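You operate a simulated robot arm through the tools that you are given. There is no shell and no other tool. Be economical: measure what you need, move in short steps, check, and stop when the job is done.

Carry out the task below with a simulated two-armed robot. There is one attempt and no reset: what you move stays moved.

Task
Put the blue, green, yellow and white wheels on the pegs that bear their grades.
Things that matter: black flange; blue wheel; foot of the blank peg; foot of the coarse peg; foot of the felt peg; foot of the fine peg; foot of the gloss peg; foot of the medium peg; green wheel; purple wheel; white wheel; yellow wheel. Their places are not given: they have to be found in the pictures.

The check looks at the end state, three seconds after you hand in, the way a careful person would. Anything else that was tipped, shoved, dropped, spilled or broken makes it a failure.

Robot
Two 7-joint arms with fingered hands on one trunk that stands fixed in place. Base frame: the origin is at the foot of the trunk, x ahead of it, y to its left, z up. Lengths are in m, angles in degrees, forces in N, time in s.
The left shoulder is at [0.07, 0.139, 1.133], the right one opposite. With the tool pointing down near the work surface each hand reaches from about 0.46 to 0.84 m from the base axis, measured 20 degrees to its own side. Payload 3.9 kg a hand.
The TCP of each hand is the grasp point between the finger pads, 0.029 m short of the fingertips. In the tool frame z runs along the fingers and y along their closing line. Largest opening 0.1 m; the body of the gripper starts 0.034 m behind the TCP. The gripper is a hand of 5 fingers: y runs from the thumb to the fingers, the wrist lies at [-0.015, -0.105, -0.177] in the tool frame, and closing takes about 1.5 s.
Orientation is that of the tool frame in the base frame, as a unit quaternion [x, y, z, w]. With the fingers straight down and the wrist toward the robot, the tool's x, y and z point along [0, 1, 0], [1, 0, 0] and [0, 0, -1] of the base frame.

Tools
- The arms move only by the tool arm_command. It takes "left_rows", "right_rows" or both (then of equal length, played together; a hand with none holds still); each is a list of rows, each an object (a shift or turn left out is 0, a gripper value left out holds the last) with "dr": the turn, a rotation vector about the base's x, y, z in degrees, a list of three; "xyz": the shift along the base's x, y, z in mm, a list of three. In form: [{"dr": [ax, ay, az], "xyz": [dx, dy, dz]}, ...]. A call has 1 to 8 rows; each row shifts and turns the commanded pose from where the row before left it. "left_hand" and "right_hand" are, for a hand that has rows, the gripper command, from -1 (fully open) to 1 (shut), values between in proportion, set as the call begins (left out, the last holds). A row lasts 0.2 s, in which the tool goes at most 0.05 m and 8.6 degrees; a call with a longer step from one row to the next is refused whole, and so is a gripper value outside its range. Where a pose cannot be reached the arm comes as near as it can. A force on the tool above 40 N (or 10 N above the force at the start of the call, whichever is more), or a blocked arm, ends the call early, and 0.2 s more pass. Each finger travels about 0.153 m/s and halts on what it meets, pressing with about 30 N; the grip force reading is that of the motor and also rises with nothing between the fingers. The clock runs only during rows and for 0.2 s after the last one: add rows that do not move to give the fingers time. It gives the time, the measured TCP pose, the force on the tool (base axes), the opening and the grip force at its end, in the units of the frame above (readings bear some noise), with the torque about the TCP (base axes, N m) and any sound that the robot's microphone picked up, and new pictures: "show" is both (left out), scene, wrist or none (wrist: the cameras of the hands that moved).
- Cameras (640 x 400 px; columns grow to the right, rows downward): "scene" is now at [0.1385, -0.0151, 1.4624]; the picture's right is [-0.17, -0.99, 0.00], its down [-0.48, 0.08, -0.88] and it looks along [0.86, -0.15, -0.48] (base axes); focal length 242 px, centre (320, 200). "left" rides on the left gripper at [-0.066, -0.086, -0.121] in its tool frame; the picture's right is [-0.76, -0.31, 0.58], its down [0.59, -0.70, 0.40] and it looks along [0.28, 0.64, 0.71] (tool axes); focal length 247 px, centre (320, 200). "right" rides on the right gripper at [0.066, -0.086, -0.121] in its tool frame; the picture's right is [-0.76, 0.31, -0.58], its down [-0.59, -0.70, 0.40] and it looks along [-0.28, 0.64, 0.71] (tool axes); focal length 247 px, centre (320, 200).
- slide_trunk(by): slides the trunk up (or, below 0, down) by that many m; the arms and the scene camera ride with it, the base frame stays. It gives what a move gives, with no picture.
- set_fingers(index, middle, ring, little, thumb_bend, thumb_turn, hand): sets how far each is bent, from 0 (flat) to 100 (curled in); at 30 the hand is open as for a grip, at 70 the pads meet at the TCP. One left out holds its place. A second passes; each finger stops where it meets its share of the squeeze, and holds until it gets a number again. A gripper value or a shape takes the hand back. It gives what a move gives, with no picture; readings hold the bend of each and the force on index, middle, ring, little, thumb and palm. thumb_turn goes from beside the hand (0) to across from the fingers (100), as for a grip.
- hand_shape(shape, hand): the hand has 5 fingers and takes this shape, open, in about a second: jaw (thumb against the fingers, like two jaws); tri (thumb and two fingers); tip (a fingertip pinch); poke (one finger out to press); point (the index stretched); flat (the hand flat); cup (the hand cupped); fist (a fist). The gripper value then closes the fingers along that shape, each until it touches; the sizes above hold for jaw. It gives what a move gives, with no picture.
- head_to(pan, tilt): turns the head with the scene camera to pan (to the left, within 86 degrees either way) and tilt (down, from -29 to 69), counted from straight ahead of the robot. It gives what a move gives, and a new picture of the scene camera.
- pixel_to_xyz(camera, pixels): for up to 12 pixels [column, row] of the newest picture of that camera ("zoom" is the newest enlarged one), the place [x, y, z] in the base frame of the surface seen there, good to about 0.003 m. No time passes.
- zoom(camera, box): a new picture of the part [left, top, right, bottom] of that camera's present view, enlarged. No time passes.
- finish_job(): hands the job in; it is judged then, once.

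Keep the steps short. Do not move on a guess: measure, check each grasp and each placing, and mend mistakes. In all there are 80 turns and 200 pictures (those below and enlarged ones count). Leave the grippers open and the arms clear of the work at the hand-in unless told otherwise, and finish with a single line.

The tools are called after "Emit:" as a command line: name --argument value ..., lists and objects as JSON in quotes. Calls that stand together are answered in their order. arm_command: Moves the arms, as the interface text tells. Its arguments: {"type":"object","properties":{"left_rows":{"type":"array","items":{"type":"object","properties":{"dr":{"type":"array","items":{"type":"number"}},"xyz":{"type":"array","items":{"type":"number"}}}}},"left_hand":{"type":"number"},"right_rows":{"type":"array","items":{"type":"object","properties":{"dr":{"type":"array","items":{"type":"number"}},"xyz":{"type":"array","items":{"type":"number"}}}}},"right_hand":{"type":"number"},"show":{"type":"string","enum":["both","scene","wrist","none"]}},"required":[]} The other tools are called the same way: slide_trunk (by) slides the trunk up or down; hand_shape (shape, hand) gives the hand a shape; set_fingers (index, middle, ring, little, thumb_bend, thumb_turn, hand) moves the fingers one by one; head_to (pan, tilt) turns the head that bears the scene camera; pixel_to_xyz (camera, pixels) gives the place of the surface under pixels of a picture; zoom (camera, box) takes an enlarged picture of a part of a camera's view; finish_job () hands the job in.

At the start:

```text
time_s: 0.0
left_position: [0.3821, 0.2039, 1.2503]
left_tcp_rot: [0.707, 0.707, -0.001, 0.0]
left_contact_force: [-0.3, -0.1, 0.3]
left_moment: [-0.01, -0.02, 0.01]
left_opening: 0.0997
left_grip_force: 0.0
left_shape: jaw
left_bend: [30.0, 30.0, 30.0, 30.0, 30.0, 98.0]
left_finger forces: [0.0, 0.0, 0.0, 0.1, 0.0, 0.1]
right_position: [0.5013, -0.2494, 1.3188]
right_tcp_rot: [0.707, 0.707, 0.0, 0.0]
right_contact_force: [-0.6, 0.4, 0.2]
right_moment: [-0.03, 0.0, -0.01]
right_opening: 0.0999
right_grip_force: 0.0
right_shape: jaw
right_bend: [30.0, 30.0, 30.0, 30.0, 30.0, 98.0]
right_finger forces: [0.1, 0.1, 0.0, 0.0, 0.1, 0.0]
trunk travel left (down, up): [-0.775, 0.065]
head pan, tilt: [-9.6, 28.8]
```

scene: 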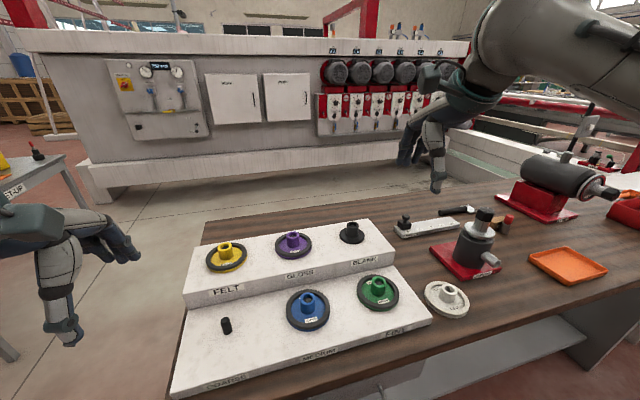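
right: 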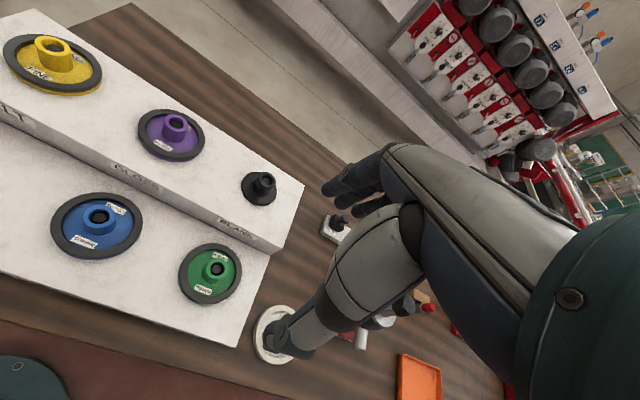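
left: 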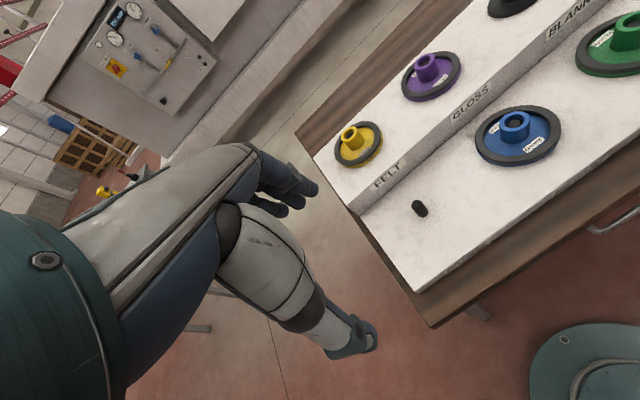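

I see a stepped rack with six pegs and wheels, and a white wheel lying on the table. I'll zoom in to read the labels.

Emit:
zoom --camera "scene" --box '[160, 200, 340, 312]'

Emit:
zoom --camera "scene" --box '[320, 205, 480, 305]'

Emit:
zoom --camera "scene" --box '[160, 280, 450, 400]'

Emit:
zoom --camera "right" --box '[0, 160, 300, 360]'

Emit:
zoom --camera "right" --box '[0, 10, 300, 210]'

```text
3.56 times, centred on (250, 256) of scene
```

zoom: 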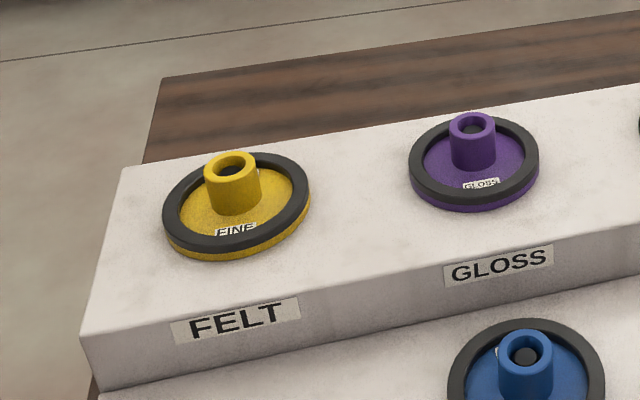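

```text
4.00 times, centred on (400, 255) of scene
```

zoom: 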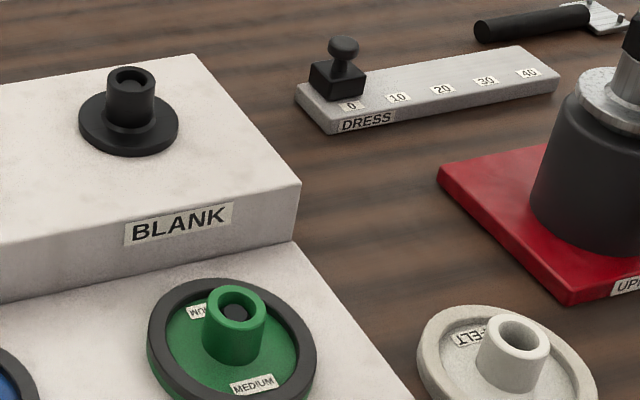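

```text
2.21 times, centred on (305, 340) of scene
```

zoom: 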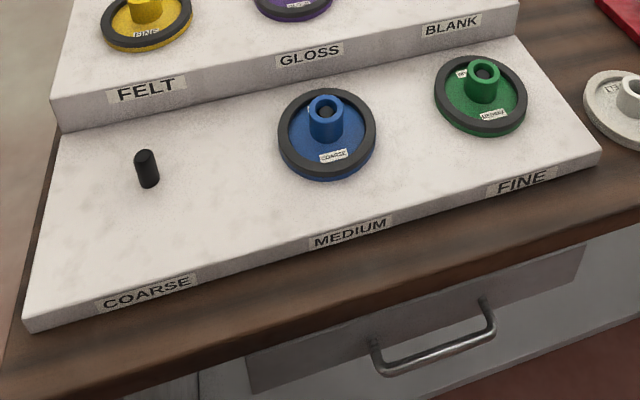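

```text
2.00 times, centred on (150, 260) of right
```

zoom: 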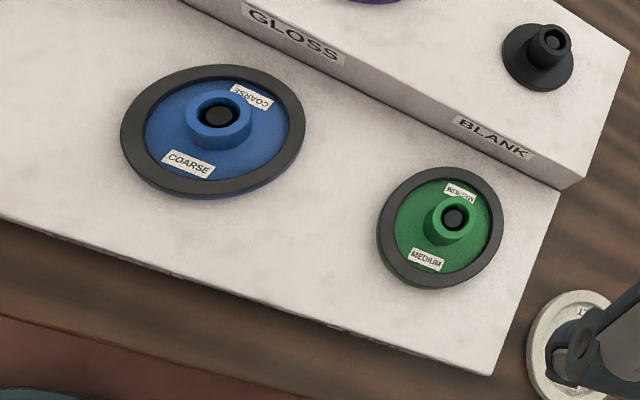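

```text
2.00 times, centred on (150, 110) of right
```

zoom: 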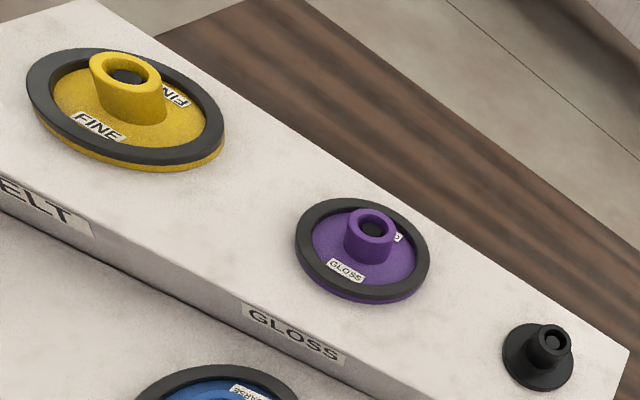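

Grades: blue is COARSE (its peg is empty), green is MEDIUM, yellow is FINE and white is FELT. Next I measure hubs, pegs and rims from the scene camera.

Emit:
pixel_to_xyz --camera "scene" --pixels '[[226, 318], [226, 332], [307, 297], [308, 304], [380, 282], [225, 245], [226, 250], [293, 237], [352, 227], [448, 289], [448, 293], [250, 340]]'

Emit:
zoom --camera "scene" --box '[270, 270, 350, 320]'

```text
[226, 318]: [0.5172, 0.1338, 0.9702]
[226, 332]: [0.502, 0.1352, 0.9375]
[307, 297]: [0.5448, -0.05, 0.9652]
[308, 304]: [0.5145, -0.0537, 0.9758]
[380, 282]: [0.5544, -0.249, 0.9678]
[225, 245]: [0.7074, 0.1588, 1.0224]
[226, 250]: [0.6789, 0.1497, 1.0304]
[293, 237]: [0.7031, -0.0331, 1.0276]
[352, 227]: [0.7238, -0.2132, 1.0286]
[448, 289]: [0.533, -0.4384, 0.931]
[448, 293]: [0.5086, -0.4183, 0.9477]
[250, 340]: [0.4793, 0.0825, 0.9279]
```

```text
8.00 times, centred on (310, 295) of scene
```

zoom: 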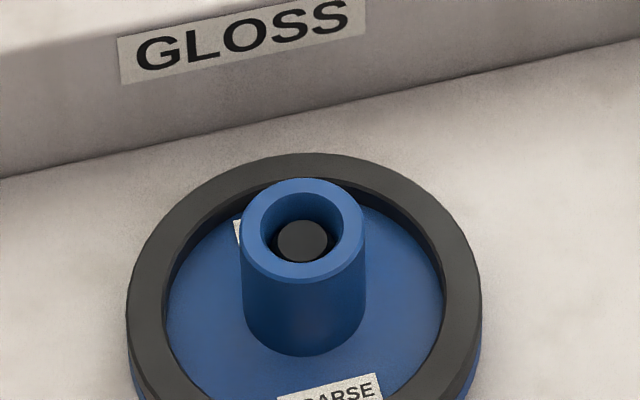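

The hub, bore and peg are clear in this zoom of the blue wheel. I'll measure the hub's edges, the peg top, the rim and the hub foot.

Emit:
pixel_to_xyz --camera "zoom" --pixels '[[250, 228], [356, 228], [303, 186], [303, 271], [303, 243], [303, 340], [140, 300], [470, 300], [300, 165], [220, 300], [100, 300], [303, 380]]'

Emit:
zoom --camera "scene" --box '[190, 300, 270, 350]'

```text
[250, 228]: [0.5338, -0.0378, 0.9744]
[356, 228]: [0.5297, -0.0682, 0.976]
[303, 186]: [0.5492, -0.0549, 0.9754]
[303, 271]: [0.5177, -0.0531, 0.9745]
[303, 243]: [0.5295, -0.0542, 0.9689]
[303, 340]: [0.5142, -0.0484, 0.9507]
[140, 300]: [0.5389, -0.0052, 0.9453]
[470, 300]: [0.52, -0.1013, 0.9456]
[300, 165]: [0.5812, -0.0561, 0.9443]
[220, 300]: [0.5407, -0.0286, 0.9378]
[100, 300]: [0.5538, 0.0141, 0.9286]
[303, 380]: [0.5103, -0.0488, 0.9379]
```

```text
8.00 times, centred on (230, 325) of scene
```

zoom: 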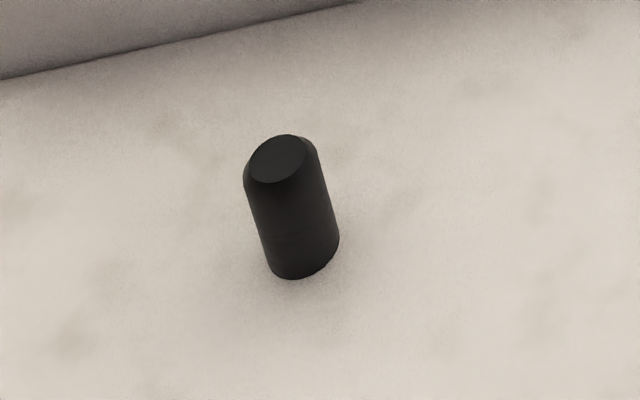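

The coarse peg is shown clearly here. I'll measure its top and foot, then zoom in on the other wheels in turn.

Emit:
pixel_to_xyz --camera "zoom" --pixels '[[278, 158], [256, 165], [302, 155], [290, 240], [302, 270], [268, 240], [336, 235], [303, 300]]'

Emit:
zoom --camera "scene" --box '[340, 260, 420, 310]'

```text
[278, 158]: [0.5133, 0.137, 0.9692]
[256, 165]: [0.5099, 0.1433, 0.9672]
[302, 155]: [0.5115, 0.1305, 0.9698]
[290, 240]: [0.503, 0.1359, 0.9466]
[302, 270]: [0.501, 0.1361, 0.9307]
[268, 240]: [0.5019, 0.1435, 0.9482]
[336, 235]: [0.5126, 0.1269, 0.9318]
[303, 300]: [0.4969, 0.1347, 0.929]
```

```text
8.00 times, centred on (380, 285) of scene
```

zoom: 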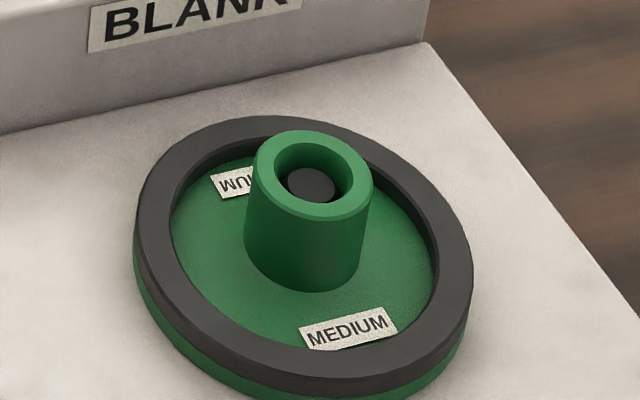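

The coarse peg axis is near (0.511, 0.136), with its top at 0.969. Now green, then yellow.

Emit:
pixel_to_xyz --camera "zoom" --pixels '[[260, 172], [366, 178], [313, 136], [308, 214], [310, 186], [150, 230], [460, 250], [305, 270], [310, 220], [230, 290]]'

Emit:
zoom --camera "scene" --box '[186, 230, 266, 280]'

```text
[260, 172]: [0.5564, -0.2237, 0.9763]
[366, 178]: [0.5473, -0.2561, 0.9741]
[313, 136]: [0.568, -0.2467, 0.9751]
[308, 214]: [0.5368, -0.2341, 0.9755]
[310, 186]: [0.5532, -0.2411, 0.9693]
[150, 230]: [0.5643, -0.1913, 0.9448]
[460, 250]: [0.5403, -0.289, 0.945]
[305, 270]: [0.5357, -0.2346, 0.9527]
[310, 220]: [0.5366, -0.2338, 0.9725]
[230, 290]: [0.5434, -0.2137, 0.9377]
```

```text
8.00 times, centred on (226, 255) of scene
```

zoom: 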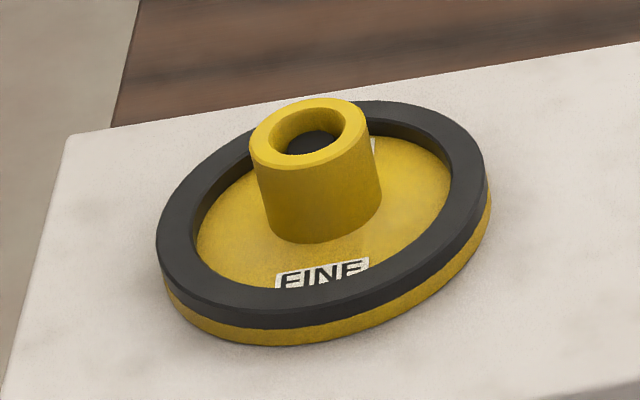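

Emit:
pixel_to_xyz --camera "zoom" --pixels '[[258, 136], [362, 126], [315, 102], [307, 162], [313, 144], [315, 225], [170, 250], [478, 160], [320, 310], [60, 320]]'

Emit:
zoom --camera "scene" --box '[406, 270, 486, 320]'

```text
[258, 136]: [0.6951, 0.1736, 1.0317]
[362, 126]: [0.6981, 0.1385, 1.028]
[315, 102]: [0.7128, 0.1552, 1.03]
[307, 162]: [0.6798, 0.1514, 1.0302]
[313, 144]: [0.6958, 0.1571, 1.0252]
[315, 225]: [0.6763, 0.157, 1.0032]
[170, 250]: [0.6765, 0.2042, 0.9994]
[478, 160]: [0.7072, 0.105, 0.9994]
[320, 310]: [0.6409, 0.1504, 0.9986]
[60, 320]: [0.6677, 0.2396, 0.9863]
```

```text
8.00 times, centred on (446, 295) of scene
```

zoom: 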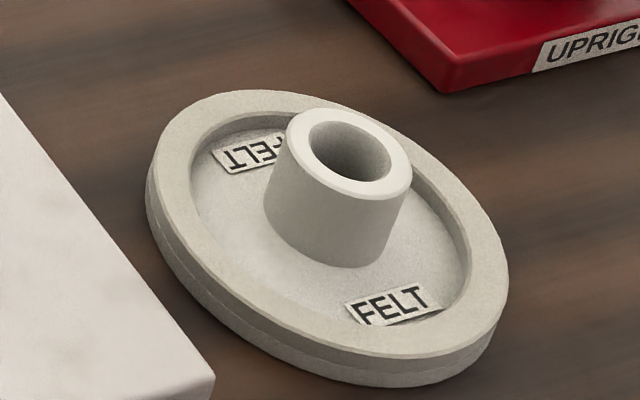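

Emit:
pixel_to_xyz --camera "zoom" --pixels '[[292, 140], [403, 170], [350, 114], [340, 186], [330, 250], [170, 180], [495, 270], [100, 330], [260, 98], [60, 200]]'

Emit:
hand_shape --hand "left" --shape "tri"

Emit:
zoom --camera "scene" --box '[0, 180, 200, 360]'

Emit:
zoom --camera "scene" --box '[380, 40, 540, 200]'

```text
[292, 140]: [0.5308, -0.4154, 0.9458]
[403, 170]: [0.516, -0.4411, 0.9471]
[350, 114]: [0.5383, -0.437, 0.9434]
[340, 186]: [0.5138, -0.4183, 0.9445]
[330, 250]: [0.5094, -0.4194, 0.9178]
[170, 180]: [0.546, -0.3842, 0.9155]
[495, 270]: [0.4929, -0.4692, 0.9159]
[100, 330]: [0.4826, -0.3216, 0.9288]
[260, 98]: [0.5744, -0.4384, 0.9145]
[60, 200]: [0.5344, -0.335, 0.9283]
```

```text
time_s: 0.9
left_position: [0.3815, 0.2027, 1.2488]
left_tcp_rot: [0.707, 0.708, 0.0, 0.0]
left_contact_force: [0.2, -0.2, 0.4]
left_moment: [0.01, 0.0, 0.01]
left_opening: 0.1
left_grip_force: 0.0
left_shape: tri
left_bend: [30.0, 30.0, 99.0, 99.0, 30.0, 98.0]
left_finger forces: [0.0, 0.0, 0.1, 0.1, 0.0, 0.0]
right_position: [0.501, -0.2491, 1.3192]
right_tcp_rot: [0.707, 0.707, 0.0, 0.0]
right_contact_force: [-0.7, 0.1, 0.5]
right_moment: [-0.03, -0.01, 0.01]
right_opening: 0.0999
right_grip_force: 0.0
right_shape: jaw
right_bend: [30.0, 30.0, 30.0, 30.0, 30.0, 98.0]
right_finger forces: [0.1, 0.0, 0.0, 0.0, 0.0, 0.0]
trunk travel left (down, up): [-0.775, 0.065]
head pan, tilt: [-9.6, 28.8]
```

```text
2.22 times, centred on (100, 270) of scene
```

zoom: 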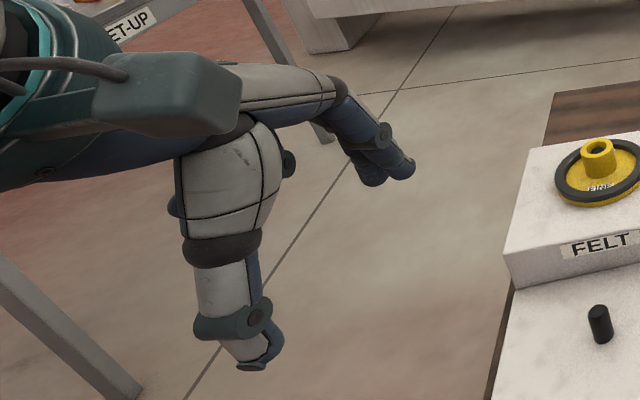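

```text
2.50 times, centred on (460, 120) of scene
```

zoom: 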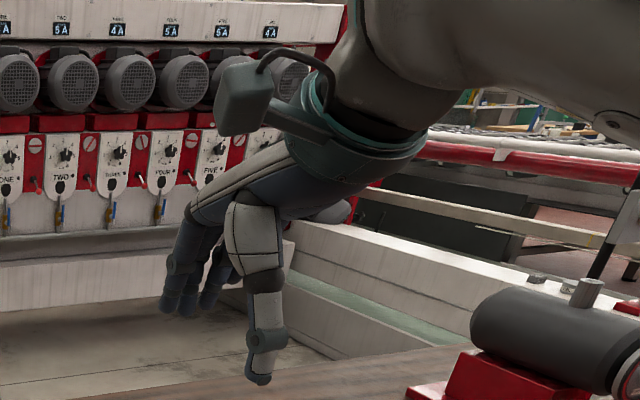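

Measured hub centres and hub-top heights:
- **Blue:** (0.533, -0.053), top 0.975
- **Green:** (0.552, -0.240), top 0.975
- **Yellow:** (0.696, 0.156), top 1.030
- **White:** (0.5255, -0.4285), top 0.9455

Hubs are about 34 mm across, and wheel bases are about 46 mm below the hub tops. I'll move the left hand (tri shape) high over the blue hub, half closed, and the right hand a little aside.

Emit:
arm_command --left_hand 0.0 --left_rows '[{"xyz": [19, -32, -16]}, {"xyz": [19, -32, -16]}, {"xyz": [19, -32, -16]}, {"xyz": [19, -32, -16]}, {"xyz": [19, -32, -16]}, {"xyz": [19, -32, -16]}, {"xyz": [19, -32, -16]}, {"xyz": [19, -32, -17]}]' --right_rows '[{"xyz": [0, -20, 0]}, {"xyz": [0, -20, 0]}, {"xyz": [0, -20, 0]}, {"xyz": [0, -20, 0]}, {"xyz": [0, -20, 0]}, {"xyz": [0, -20, 0]}, {"xyz": [0, -20, 0]}, {"xyz": [0, -20, 0]}]' --right_hand -1

```text
time_s: 2.7
left_position: [0.5356, -0.0539, 1.1204]
left_tcp_rot: [0.707, 0.707, 0.001, 0.0]
left_contact_force: [0.3, -0.7, 0.6]
left_moment: [0.0, 0.01, 0.03]
left_opening: 0.0501
left_grip_force: 0.0
left_shape: tri
left_bend: [40.0, 42.0, 99.0, 99.0, 35.0, 100.0]
left_finger forces: [0.0, 0.0, 0.0, 0.0, 0.1, 0.0]
right_position: [0.5019, -0.4112, 1.3175]
right_tcp_rot: [0.706, 0.708, 0.001, -0.002]
right_contact_force: [0.3, -0.8, -0.1]
right_moment: [-0.03, 0.0, 0.01]
right_opening: 0.0998
right_grip_force: 0.0
right_shape: jaw
right_bend: [30.0, 30.0, 30.0, 30.0, 30.0, 98.0]
right_finger forces: [0.1, 0.1, 0.1, 0.0, 0.0, 0.0]
trunk travel left (down, up): [-0.775, 0.065]
head pan, tilt: [-9.6, 28.8]
```

scene: 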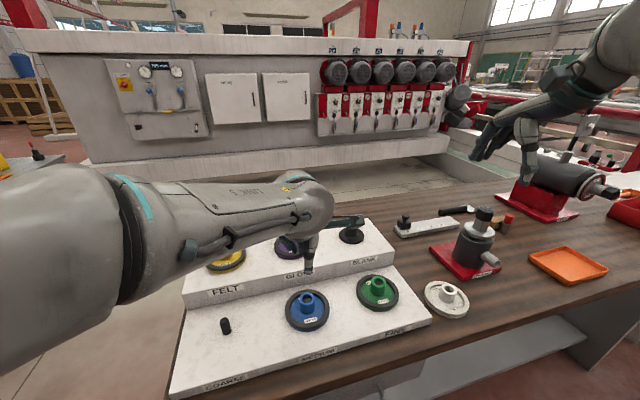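
right: 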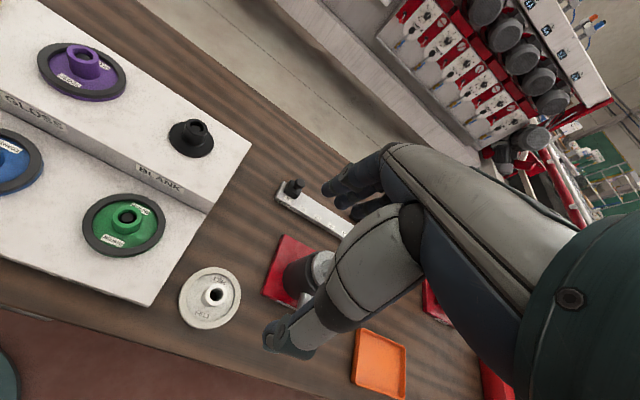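
left: 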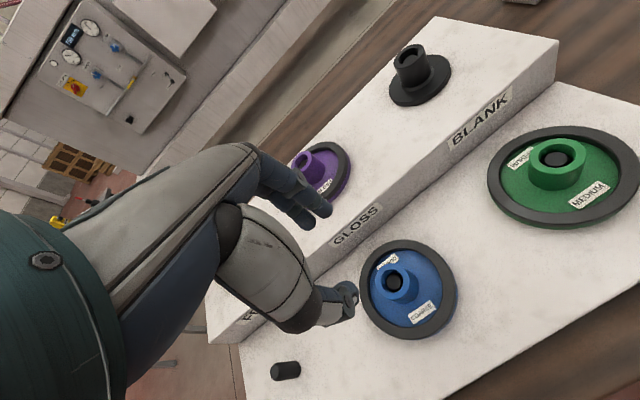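

The left hand is over the blue wheel with an opening of 50 mm. I'll lower it to z about 1.01 (tips just above the hub) and look.

Emit:
arm_command --left_rows '[{"xyz": [-1, 0, -35]}, {"xyz": [-1, 0, -35]}, {"xyz": [0, 0, -30]}, {}]' --show "both"

Emit:
zoom --camera "scene" --box '[260, 220, 360, 340]'

Emit:
zoom --camera "left" --box '[240, 150, 480, 350]'

```text
time_s: 3.7
left_position: [0.5355, -0.0549, 1.0395]
left_tcp_rot: [0.705, 0.709, -0.011, 0.021]
left_contact_force: [-0.1, -0.1, 0.1]
left_moment: [0.0, -0.03, -0.05]
left_opening: 0.0503
left_grip_force: 0.0
left_shape: tri
left_bend: [40.0, 43.0, 99.0, 99.0, 35.0, 100.0]
left_finger forces: [0.0, 0.0, 0.0, 0.0, 0.0, 0.0]
right_position: [0.5013, -0.4093, 1.3188]
right_tcp_rot: [0.707, 0.707, -0.001, 0.0]
right_contact_force: [-0.2, -0.5, 0.4]
right_moment: [0.02, 0.02, 0.04]
right_opening: 0.0998
right_grip_force: 0.1
right_shape: jaw
right_bend: [30.0, 30.0, 30.0, 30.0, 30.0, 98.0]
right_finger forces: [0.0, 0.1, 0.0, 0.0, 0.1, 0.0]
trunk travel left (down, up): [-0.775, 0.065]
head pan, tilt: [-9.6, 28.8]
```

scene: 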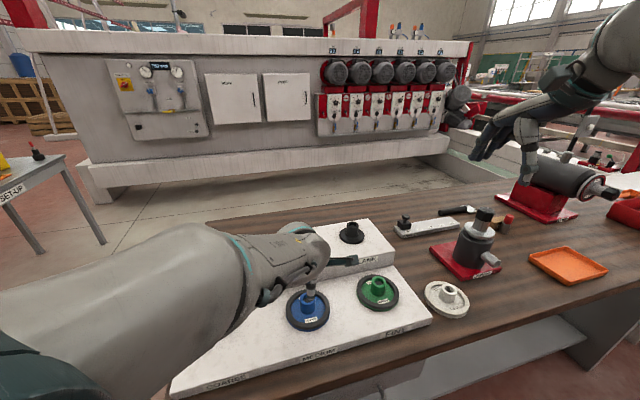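
left: 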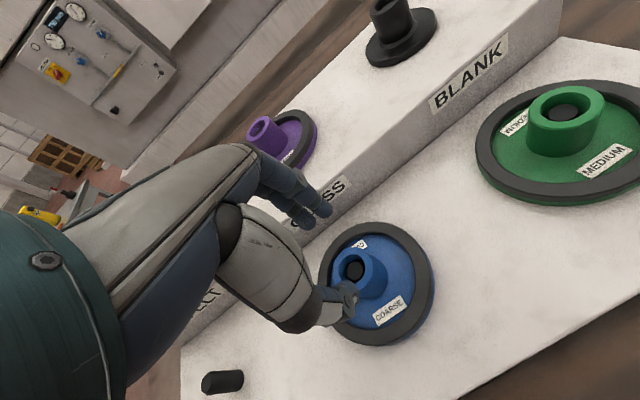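

```text
3.33 times, centred on (310, 280) of scene
```

zoom: 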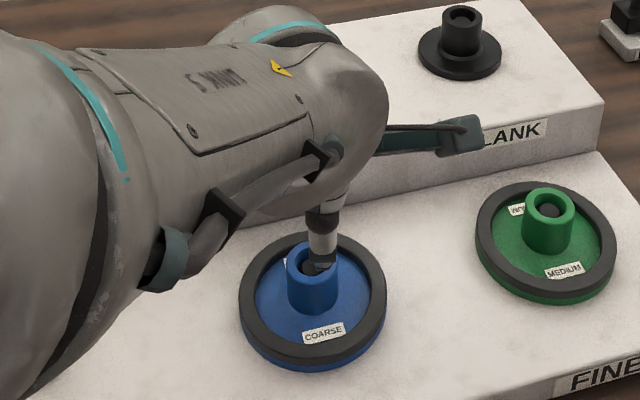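

```text
2.00 times, centred on (360, 250) of left
```

zoom: 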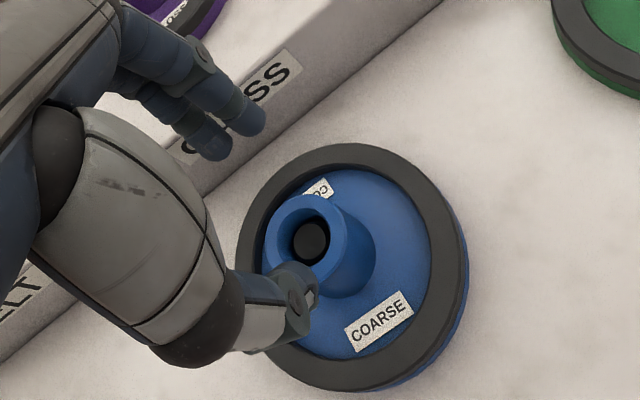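

The arm stopped at z 1.0395 instead of 1.02 and tilted slightly, so it is near a reach limit. I'll raise a little and turn the hand about the vertical so the wrist comes more from the left, then see if it reaches.

Emit:
arm_command --left_rows '[{"xyz": [0, 0, 30], "dr": [0, 0, -8]}, {"xyz": [0, 0, 0], "dr": [0, 0, -8]}, {"dr": [0, 0, -8]}, {"dr": [0, 0, -8]}, {"xyz": [0, 0, -15]}, {"xyz": [0, 0, -15]}, {}]' --show "both"

```text
time_s: 5.3
left_position: [0.5319, -0.053, 1.0195]
left_tcp_rot: [0.875, 0.485, 0.0, 0.0]
left_contact_force: [-0.4, -0.7, 0.0]
left_moment: [0.0, -0.02, -0.01]
left_opening: 0.0501
left_grip_force: 0.1
left_shape: tri
left_bend: [40.0, 43.0, 99.0, 99.0, 35.0, 100.0]
left_finger forces: [0.1, 0.0, 0.1, 0.0, 0.1, 0.1]
right_position: [0.5015, -0.4092, 1.3192]
right_tcp_rot: [0.707, 0.707, 0.0, -0.001]
right_contact_force: [0.0, 0.3, 0.1]
right_moment: [0.0, -0.01, 0.03]
right_opening: 0.0998
right_grip_force: 0.0
right_shape: jaw
right_bend: [30.0, 30.0, 30.0, 30.0, 30.0, 98.0]
right_finger forces: [0.0, 0.1, 0.0, 0.0, 0.1, 0.0]
trunk travel left (down, up): [-0.775, 0.065]
head pan, tilt: [-9.6, 28.8]
```

scene: 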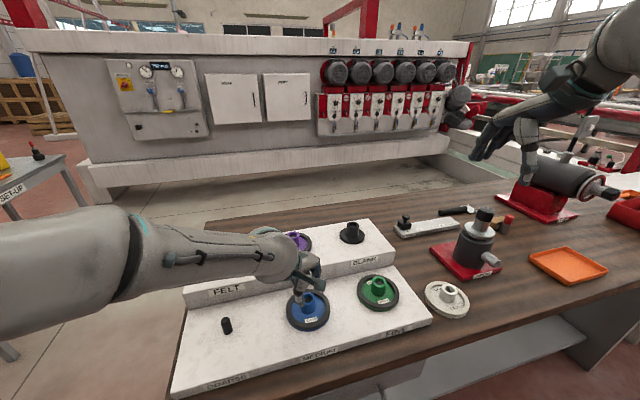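
left: 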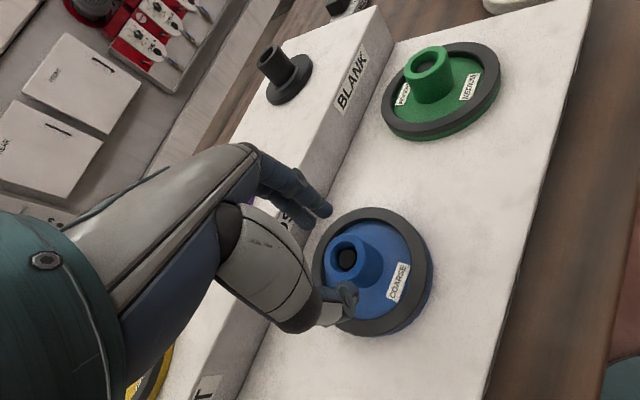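

Now the pose is reached, and the hub top (347,256) matches the predicted grasp axis. I'll lower by 20 mm and check finger clearance.

Emit:
arm_command --left_rows '[{"xyz": [0, 0, -10]}, {"xyz": [0, 0, -10]}, {}]' --show "none"

Emit:
zoom --camera "left" --box '[240, 150, 480, 350]'

Emit:
zoom --camera "scene" --box '[260, 240, 360, 340]'

```text
time_s: 6.1
left_position: [0.5313, -0.0533, 1.0006]
left_tcp_rot: [0.875, 0.485, 0.0, 0.0]
left_contact_force: [0.0, 0.2, -0.4]
left_moment: [0.0, 0.01, 0.01]
left_opening: 0.0501
left_grip_force: 0.1
left_shape: tri
left_bend: [40.0, 43.0, 99.0, 99.0, 35.0, 100.0]
left_finger forces: [0.1, 0.0, 0.0, 0.1, 0.1, 0.0]
right_position: [0.5015, -0.4082, 1.3197]
right_tcp_rot: [0.707, 0.707, 0.0, 0.0]
right_contact_force: [0.2, 0.4, 0.5]
right_moment: [0.02, 0.03, -0.02]
right_opening: 0.0996
right_grip_force: 0.1
right_shape: jaw
right_bend: [30.0, 30.0, 30.0, 30.0, 30.0, 98.0]
right_finger forces: [0.0, 0.1, 0.1, 0.0, 0.1, 0.1]
trunk travel left (down, up): [-0.775, 0.065]
head pan, tilt: [-9.6, 28.8]
```

```text
2.00 times, centred on (360, 250) of left
```

zoom: 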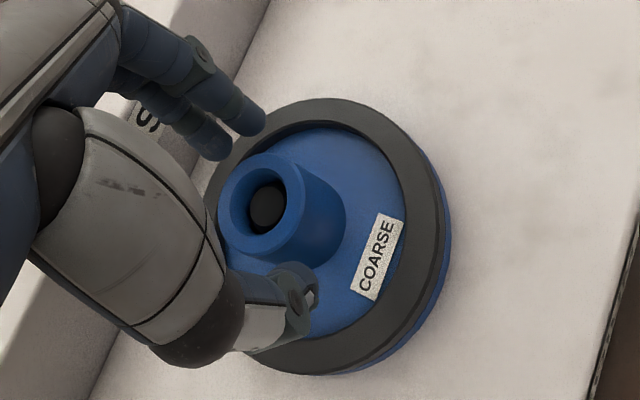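

```text
4.00 times, centred on (310, 290) of scene
```

zoom: 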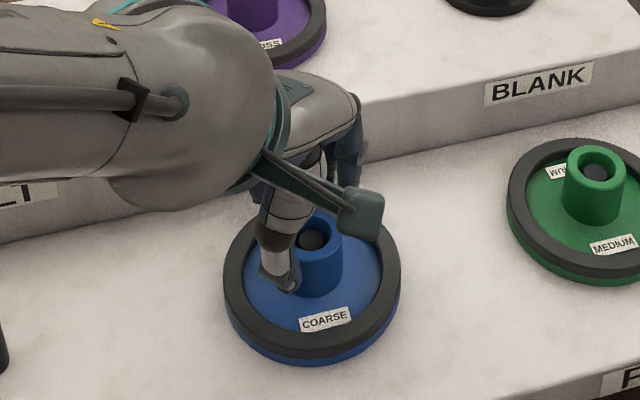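

The hub lies midway between the thumb and the two fingertips, with clearance inside the rim. I'll lower to z about 0.975.

Emit:
arm_command --left_rows '[{"xyz": [1, 0, -9]}, {"xyz": [0, 0, -8]}, {"xyz": [0, 0, -8]}, {}]' --show "none"

Emit:
zoom --camera "left" --box '[240, 150, 480, 350]'

Emit:
zoom --camera "scene" --box '[260, 240, 360, 340]'

```text
time_s: 7.1
left_position: [0.5335, -0.0533, 0.976]
left_tcp_rot: [0.875, 0.484, 0.0, 0.001]
left_contact_force: [0.3, -1.0, 2.3]
left_moment: [-0.02, -0.07, -0.01]
left_opening: 0.0505
left_grip_force: 0.1
left_shape: tri
left_bend: [40.0, 42.0, 99.0, 99.0, 35.0, 100.0]
left_finger forces: [0.1, 2.2, 0.0, 0.0, 0.0, 0.0]
right_position: [0.5018, -0.4087, 1.3183]
right_tcp_rot: [0.707, 0.707, 0.0, 0.0]
right_contact_force: [0.1, -0.2, -0.3]
right_moment: [0.0, 0.0, 0.01]
right_opening: 0.0998
right_grip_force: 0.0
right_shape: jaw
right_bend: [30.0, 30.0, 30.0, 30.0, 30.0, 98.0]
right_finger forces: [0.1, 0.0, 0.0, 0.0, 0.1, 0.1]
trunk travel left (down, up): [-0.775, 0.065]
head pan, tilt: [-9.6, 28.8]
```

```text
2.00 times, centred on (360, 250) of left
```

zoom: 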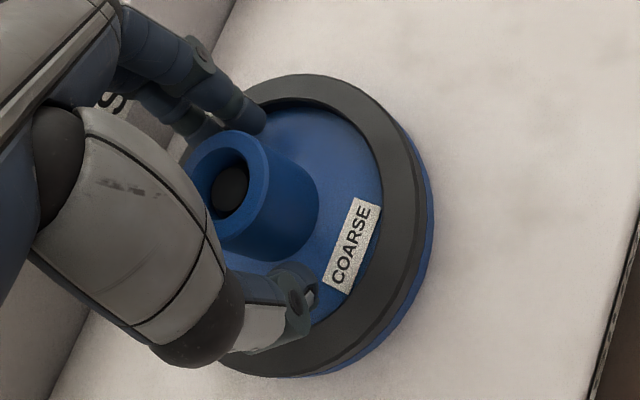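

```text
4.00 times, centred on (310, 290) of scene
```

zoom: 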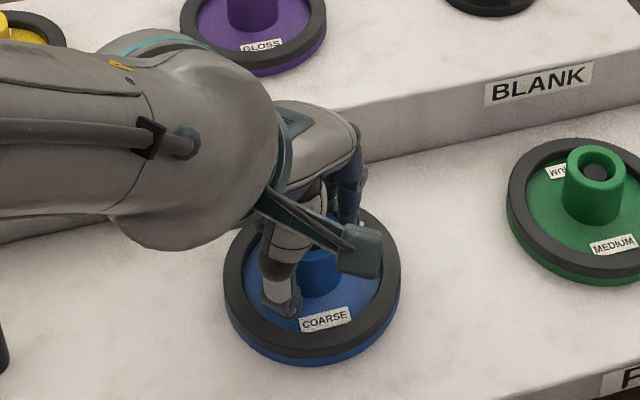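

The middle finger lightly touches the rim (2.2 N). I'll rise 3 mm, then close on the hub.

Emit:
arm_command --left_rows '[{"xyz": [0, 0, 3]}, {}]' --show "none"

Emit:
arm_command --left_hand 0.7 --left_rows '[{}, {}, {}, {}, {}, {}]' --show "wrist"

```text
time_s: 7.7
left_position: [0.5327, -0.0532, 0.9766]
left_tcp_rot: [0.874, 0.485, 0.0, 0.001]
left_contact_force: [0.0, 0.4, 0.9]
left_moment: [0.02, -0.03, 0.02]
left_opening: 0.0503
left_grip_force: 0.0
left_shape: tri
left_bend: [40.0, 42.0, 99.0, 99.0, 35.0, 100.0]
left_finger forces: [0.1, 0.0, 0.0, 0.1, 0.0, 0.0]
right_position: [0.5022, -0.4087, 1.3194]
right_tcp_rot: [0.707, 0.707, 0.001, 0.0]
right_contact_force: [-0.1, 0.0, 0.3]
right_moment: [0.04, 0.02, 0.03]
right_opening: 0.1
right_grip_force: 0.0
right_shape: jaw
right_bend: [30.0, 30.0, 30.0, 30.0, 30.0, 98.0]
right_finger forces: [0.0, 0.1, 0.0, 0.0, 0.1, 0.0]
trunk travel left (down, up): [-0.775, 0.065]
head pan, tilt: [-9.6, 28.8]
```

```text
time_s: 9.1
left_position: [0.5332, -0.0532, 0.9782]
left_tcp_rot: [0.874, 0.485, 0.0, 0.0]
left_contact_force: [-0.2, -0.5, -0.1]
left_moment: [-0.01, 0.01, -0.02]
left_opening: 0.0262
left_grip_force: 30.5
left_shape: tri
left_bend: [53.0, 54.0, 100.0, 100.0, 49.0, 100.0]
left_finger forces: [13.1, 15.3, 0.0, 0.1, 28.7, 0.0]
right_position: [0.4999, -0.4095, 1.3192]
right_tcp_rot: [0.707, 0.707, 0.0, 0.0]
right_contact_force: [-0.5, 0.0, -0.4]
right_moment: [-0.01, 0.0, -0.01]
right_opening: 0.0998
right_grip_force: 0.1
right_shape: jaw
right_bend: [30.0, 30.0, 30.0, 30.0, 30.0, 98.0]
right_finger forces: [0.1, 0.0, 0.0, 0.0, 0.0, 0.0]
trunk travel left (down, up): [-0.775, 0.065]
head pan, tilt: [-9.6, 28.8]
```

left: 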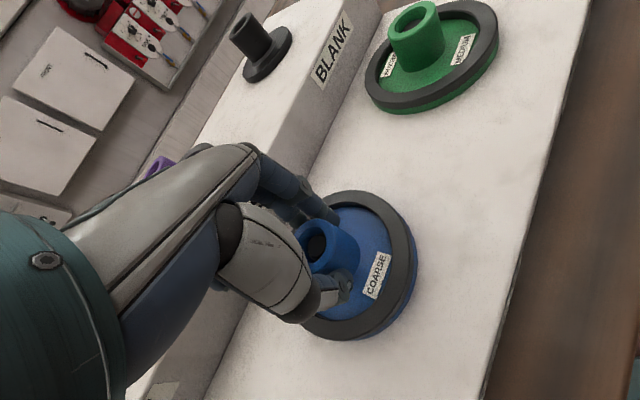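

The grip is firm (13, 15 and 29 N). I'll lift 80 mm straight up and check.

Emit:
arm_command --left_rows '[{"xyz": [0, 0, 10]}, {"xyz": [0, 0, 14]}, {"xyz": [0, 0, 14]}, {"xyz": [0, 0, 14]}, {"xyz": [0, 0, 14]}, {"xyz": [0, 0, 14]}, {}]' --show "both"

Emit:
zoom --camera "left" --box '[240, 150, 480, 350]'

Emit:
zoom --camera "scene" --box '[260, 220, 360, 320]'

```text
time_s: 10.7
left_position: [0.5333, -0.053, 1.0587]
left_tcp_rot: [0.874, 0.485, 0.0, 0.0]
left_contact_force: [0.6, -1.0, -3.6]
left_moment: [0.0, -0.01, 0.03]
left_opening: 0.0262
left_grip_force: 29.9
left_shape: tri
left_bend: [53.0, 54.0, 100.0, 100.0, 50.0, 100.0]
left_finger forces: [12.5, 15.3, 0.0, 0.0, 28.2, 0.0]
right_position: [0.503, -0.4094, 1.3178]
right_tcp_rot: [0.707, 0.708, 0.0, -0.001]
right_contact_force: [0.6, -0.6, 0.4]
right_moment: [-0.01, 0.01, 0.01]
right_opening: 0.0999
right_grip_force: 0.0
right_shape: jaw
right_bend: [30.0, 30.0, 30.0, 30.0, 30.0, 98.0]
right_finger forces: [0.0, 0.1, 0.1, 0.1, 0.0, 0.1]
trunk travel left (down, up): [-0.775, 0.065]
head pan, tilt: [-9.6, 28.8]
```

scene: 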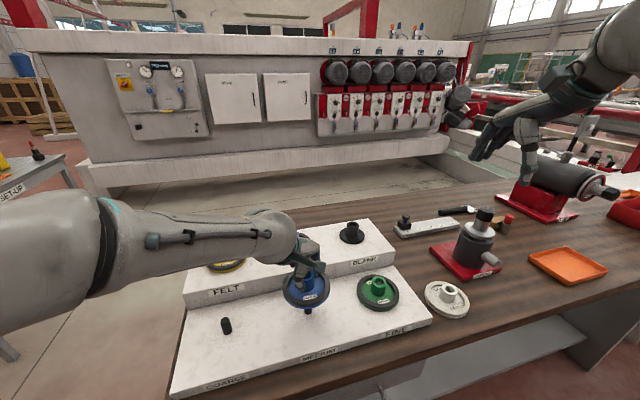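
left: 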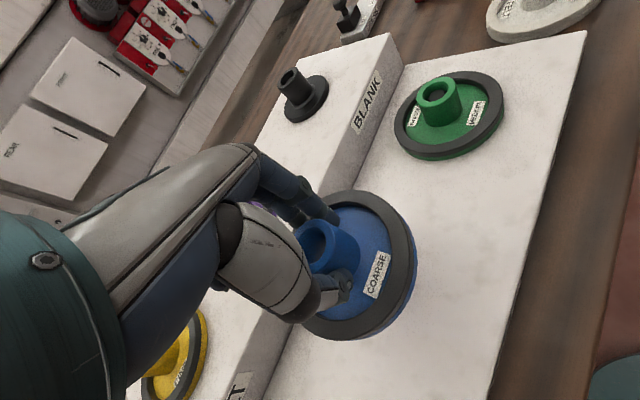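

```text
2.00 times, centred on (360, 250) of left
```

zoom: 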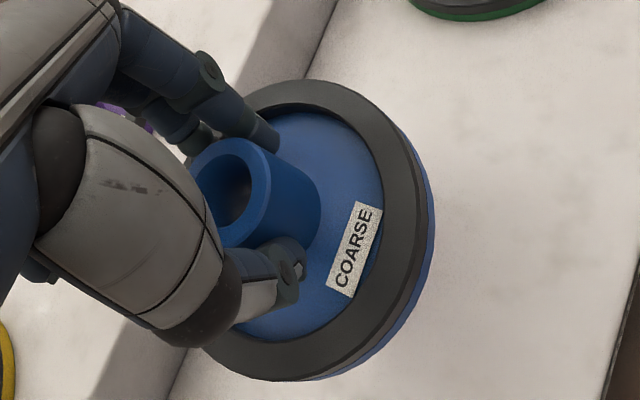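

```text
4.00 times, centred on (310, 270) of scene
```

zoom: 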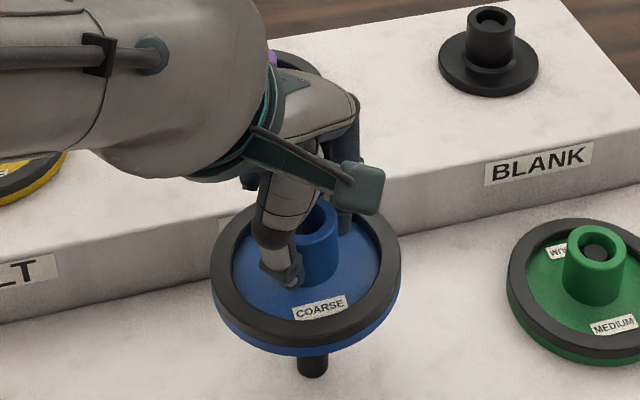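

The wheel is held. I'll measure its rim for level and centre, and the medium peg showing below it.

Emit:
pixel_to_xyz --camera "zoom" --pixels '[[220, 275], [392, 265], [270, 330], [335, 330], [385, 225], [240, 222], [313, 362], [313, 372]]'

Emit:
pixel_to_xyz --camera "left" --pixels '[[305, 234], [333, 224], [362, 197], [408, 250], [340, 328], [385, 205], [395, 295], [310, 325]]'

```text
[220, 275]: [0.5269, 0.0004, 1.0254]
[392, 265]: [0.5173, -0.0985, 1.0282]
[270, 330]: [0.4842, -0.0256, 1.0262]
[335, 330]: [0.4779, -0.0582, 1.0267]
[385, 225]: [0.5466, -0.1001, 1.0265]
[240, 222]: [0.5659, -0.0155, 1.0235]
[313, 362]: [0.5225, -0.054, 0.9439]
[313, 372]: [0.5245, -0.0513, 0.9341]
```

```text
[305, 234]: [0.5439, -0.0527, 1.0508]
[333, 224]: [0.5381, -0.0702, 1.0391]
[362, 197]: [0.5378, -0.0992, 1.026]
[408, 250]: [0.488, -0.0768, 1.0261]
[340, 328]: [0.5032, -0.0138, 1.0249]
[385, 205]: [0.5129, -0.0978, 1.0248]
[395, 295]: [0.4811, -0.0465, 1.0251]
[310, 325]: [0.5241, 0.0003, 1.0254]
```

The wheel is level and centred under the TCP. I'll carry it to the coarse peg at (0.511, 0.1365), staying at this height.

Emit:
arm_command --left_rows '[{"xyz": [-3, 27, 0]}, {"xyz": [-3, 27, 0]}, {"xyz": [-3, 27, 0]}, {"xyz": [-3, 27, 0]}, {"xyz": [-3, 27, 0]}, {"xyz": [-3, 27, 0]}, {"xyz": [-4, 27.5, 0]}, {}]' --show "both"

Emit:
zoom --camera "scene" --box '[180, 240, 280, 340]'

```text
time_s: 12.5
left_position: [0.5108, 0.1361, 1.0575]
left_tcp_rot: [0.875, 0.484, -0.001, -0.001]
left_contact_force: [0.2, -0.4, -4.1]
left_moment: [0.01, -0.01, 0.01]
left_opening: 0.0259
left_grip_force: 29.8
left_shape: tri
left_bend: [53.0, 54.0, 100.0, 100.0, 49.0, 100.0]
left_finger forces: [12.8, 15.3, 0.0, 0.0, 27.9, 0.0]
right_position: [0.5023, -0.4095, 1.3175]
right_tcp_rot: [0.707, 0.707, 0.001, 0.0]
right_contact_force: [-0.3, -0.1, 0.7]
right_moment: [0.02, 0.0, 0.02]
right_opening: 0.0997
right_grip_force: 0.1
right_shape: jaw
right_bend: [30.0, 30.0, 30.0, 30.0, 30.0, 98.0]
right_finger forces: [0.0, 0.1, 0.0, 0.1, 0.1, 0.0]
trunk travel left (down, up): [-0.775, 0.065]
head pan, tilt: [-9.6, 28.8]
```

scene: 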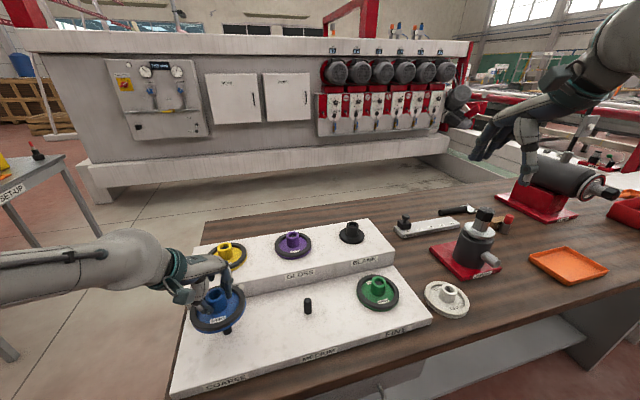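
left: 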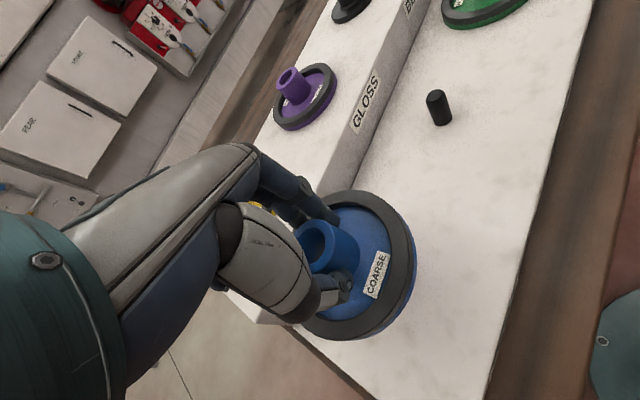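

```text
4.00 times, centred on (230, 290) of scene
```

zoom: 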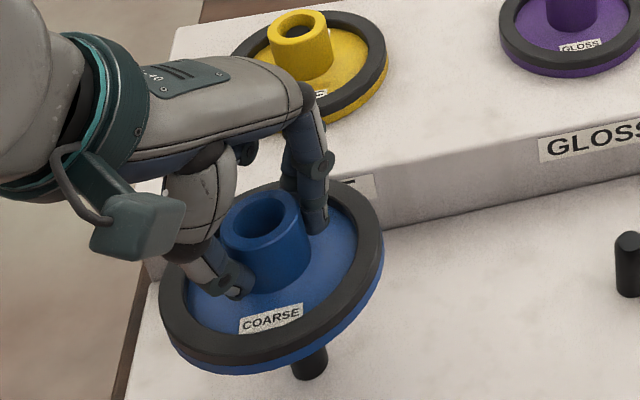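

I'll check the hub centre against the peg axis, and measure the exposed medium peg.

Emit:
pixel_to_xyz --camera "zoom" --pixels '[[225, 228], [303, 222], [265, 195], [262, 255], [165, 300], [375, 230], [308, 370], [627, 242], [627, 270], [620, 242], [636, 240]]'

```text
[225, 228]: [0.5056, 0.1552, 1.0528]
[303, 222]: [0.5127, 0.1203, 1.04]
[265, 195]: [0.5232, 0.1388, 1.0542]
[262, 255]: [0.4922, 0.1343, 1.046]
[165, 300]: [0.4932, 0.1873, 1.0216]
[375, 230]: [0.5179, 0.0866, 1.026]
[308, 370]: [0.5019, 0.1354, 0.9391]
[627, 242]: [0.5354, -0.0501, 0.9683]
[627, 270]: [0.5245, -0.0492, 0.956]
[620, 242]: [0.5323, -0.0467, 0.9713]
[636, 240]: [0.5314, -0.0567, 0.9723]
```

The hub centre is (0.510, 0.137), aligned with the peg to about 1 mm. I'll lower 50 mm first, watching the force.

Emit:
arm_command --left_rows '[{"xyz": [0, 0, -12]}, {"xyz": [0, 0, -12]}, {"xyz": [0, 0, -12]}, {"xyz": [0, 0, -12]}, {"xyz": [0, 0, -12]}, {"xyz": [0, 0, -10]}, {"xyz": [0, 0, -7]}, {}]' --show "wrist"

Emit:
zoom --camera "scene" --box '[180, 250, 280, 350]'

```text
time_s: 14.3
left_position: [0.5102, 0.1357, 0.9814]
left_tcp_rot: [0.875, 0.485, -0.001, 0.0]
left_contact_force: [1.6, -5.2, -1.2]
left_moment: [-0.11, -0.03, -0.03]
left_opening: 0.026
left_grip_force: 30.1
left_shape: tri
left_bend: [53.0, 54.0, 100.0, 100.0, 49.0, 100.0]
left_finger forces: [16.0, 16.4, 0.1, 0.0, 28.1, 0.0]
right_position: [0.5016, -0.4097, 1.3181]
right_tcp_rot: [0.707, 0.707, 0.001, -0.001]
right_contact_force: [-0.3, -0.3, 0.0]
right_moment: [0.02, -0.03, 0.01]
right_opening: 0.0998
right_grip_force: 0.1
right_shape: jaw
right_bend: [30.0, 30.0, 30.0, 30.0, 30.0, 98.0]
right_finger forces: [0.0, 0.1, 0.1, 0.0, 0.0, 0.0]
trunk travel left (down, up): [-0.775, 0.065]
head pan, tilt: [-9.6, 28.8]
```

left: 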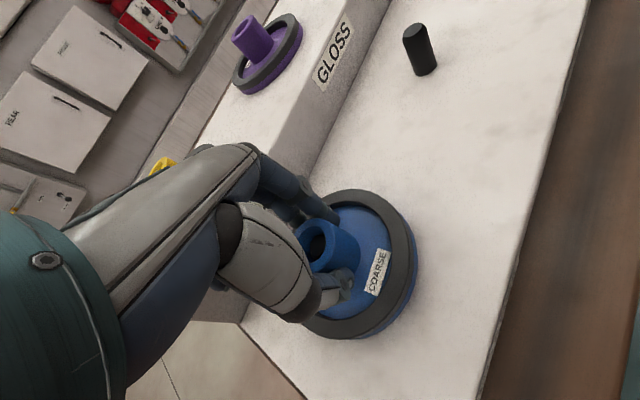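

```text
4.00 times, centred on (230, 300) of scene
```

zoom: 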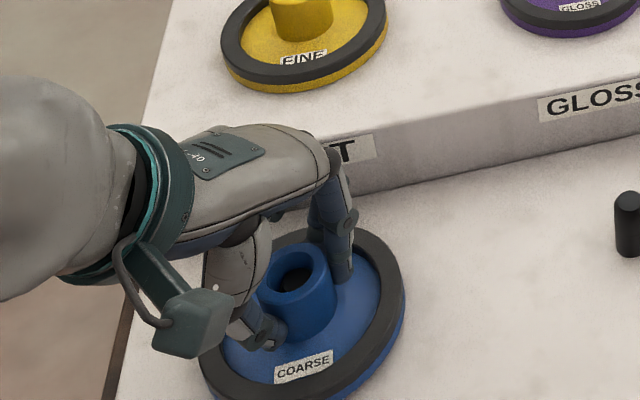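

The peg shows in the bore, with a slight sideways force of -5 N in y. I'll ease -1.5 mm in y, lower 3 mm, then open to 50 mm.

Emit:
arm_command --left_rows '[{"xyz": [0, -1.5, -1]}, {"xyz": [0, 0, -2]}, {}]' --show "none"

Emit:
arm_command --left_hand 0.0 --left_rows '[{}, {}, {}, {}, {"xyz": [0, 0, 4]}, {}]' --show "wrist"

```text
time_s: 15.1
left_position: [0.511, 0.1358, 0.9782]
left_tcp_rot: [0.874, 0.485, 0.0, -0.001]
left_contact_force: [0.1, 0.6, -1.0]
left_moment: [0.06, -0.01, -0.02]
left_opening: 0.0259
left_grip_force: 30.6
left_shape: tri
left_bend: [53.0, 54.0, 100.0, 100.0, 49.0, 100.0]
left_finger forces: [13.2, 15.9, 0.1, 0.0, 29.1, 0.0]
right_position: [0.5021, -0.4093, 1.319]
right_tcp_rot: [0.707, 0.707, 0.0, 0.0]
right_contact_force: [0.6, 0.8, 0.6]
right_moment: [-0.01, -0.01, -0.02]
right_opening: 0.0998
right_grip_force: 0.0
right_shape: jaw
right_bend: [30.0, 30.0, 30.0, 30.0, 30.0, 98.0]
right_finger forces: [0.0, 0.1, 0.0, 0.1, 0.0, 0.0]
trunk travel left (down, up): [-0.775, 0.065]
head pan, tilt: [-9.6, 28.8]
```

```text
time_s: 16.5
left_position: [0.5107, 0.1347, 0.982]
left_tcp_rot: [0.874, 0.485, 0.0, 0.0]
left_contact_force: [-0.5, 0.2, 0.2]
left_moment: [0.01, -0.01, 0.0]
left_opening: 0.0499
left_grip_force: 0.1
left_shape: tri
left_bend: [40.0, 43.0, 99.0, 99.0, 35.0, 100.0]
left_finger forces: [0.0, 0.0, 0.0, 0.0, 0.0, 0.0]
right_position: [0.5013, -0.4097, 1.3171]
right_tcp_rot: [0.707, 0.707, 0.0, -0.001]
right_contact_force: [-0.5, 0.5, -0.3]
right_moment: [0.04, 0.01, 0.03]
right_opening: 0.0997
right_grip_force: 0.1
right_shape: jaw
right_bend: [30.0, 30.0, 30.0, 30.0, 30.0, 98.0]
right_finger forces: [0.0, 0.0, 0.0, 0.0, 0.1, 0.0]
trunk travel left (down, up): [-0.775, 0.065]
head pan, tilt: [-9.6, 28.8]
```

left: 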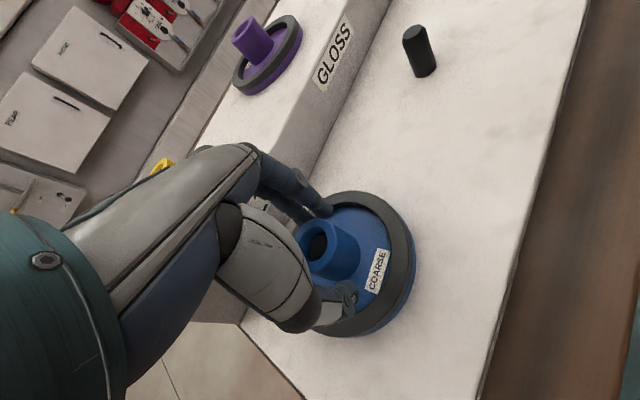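

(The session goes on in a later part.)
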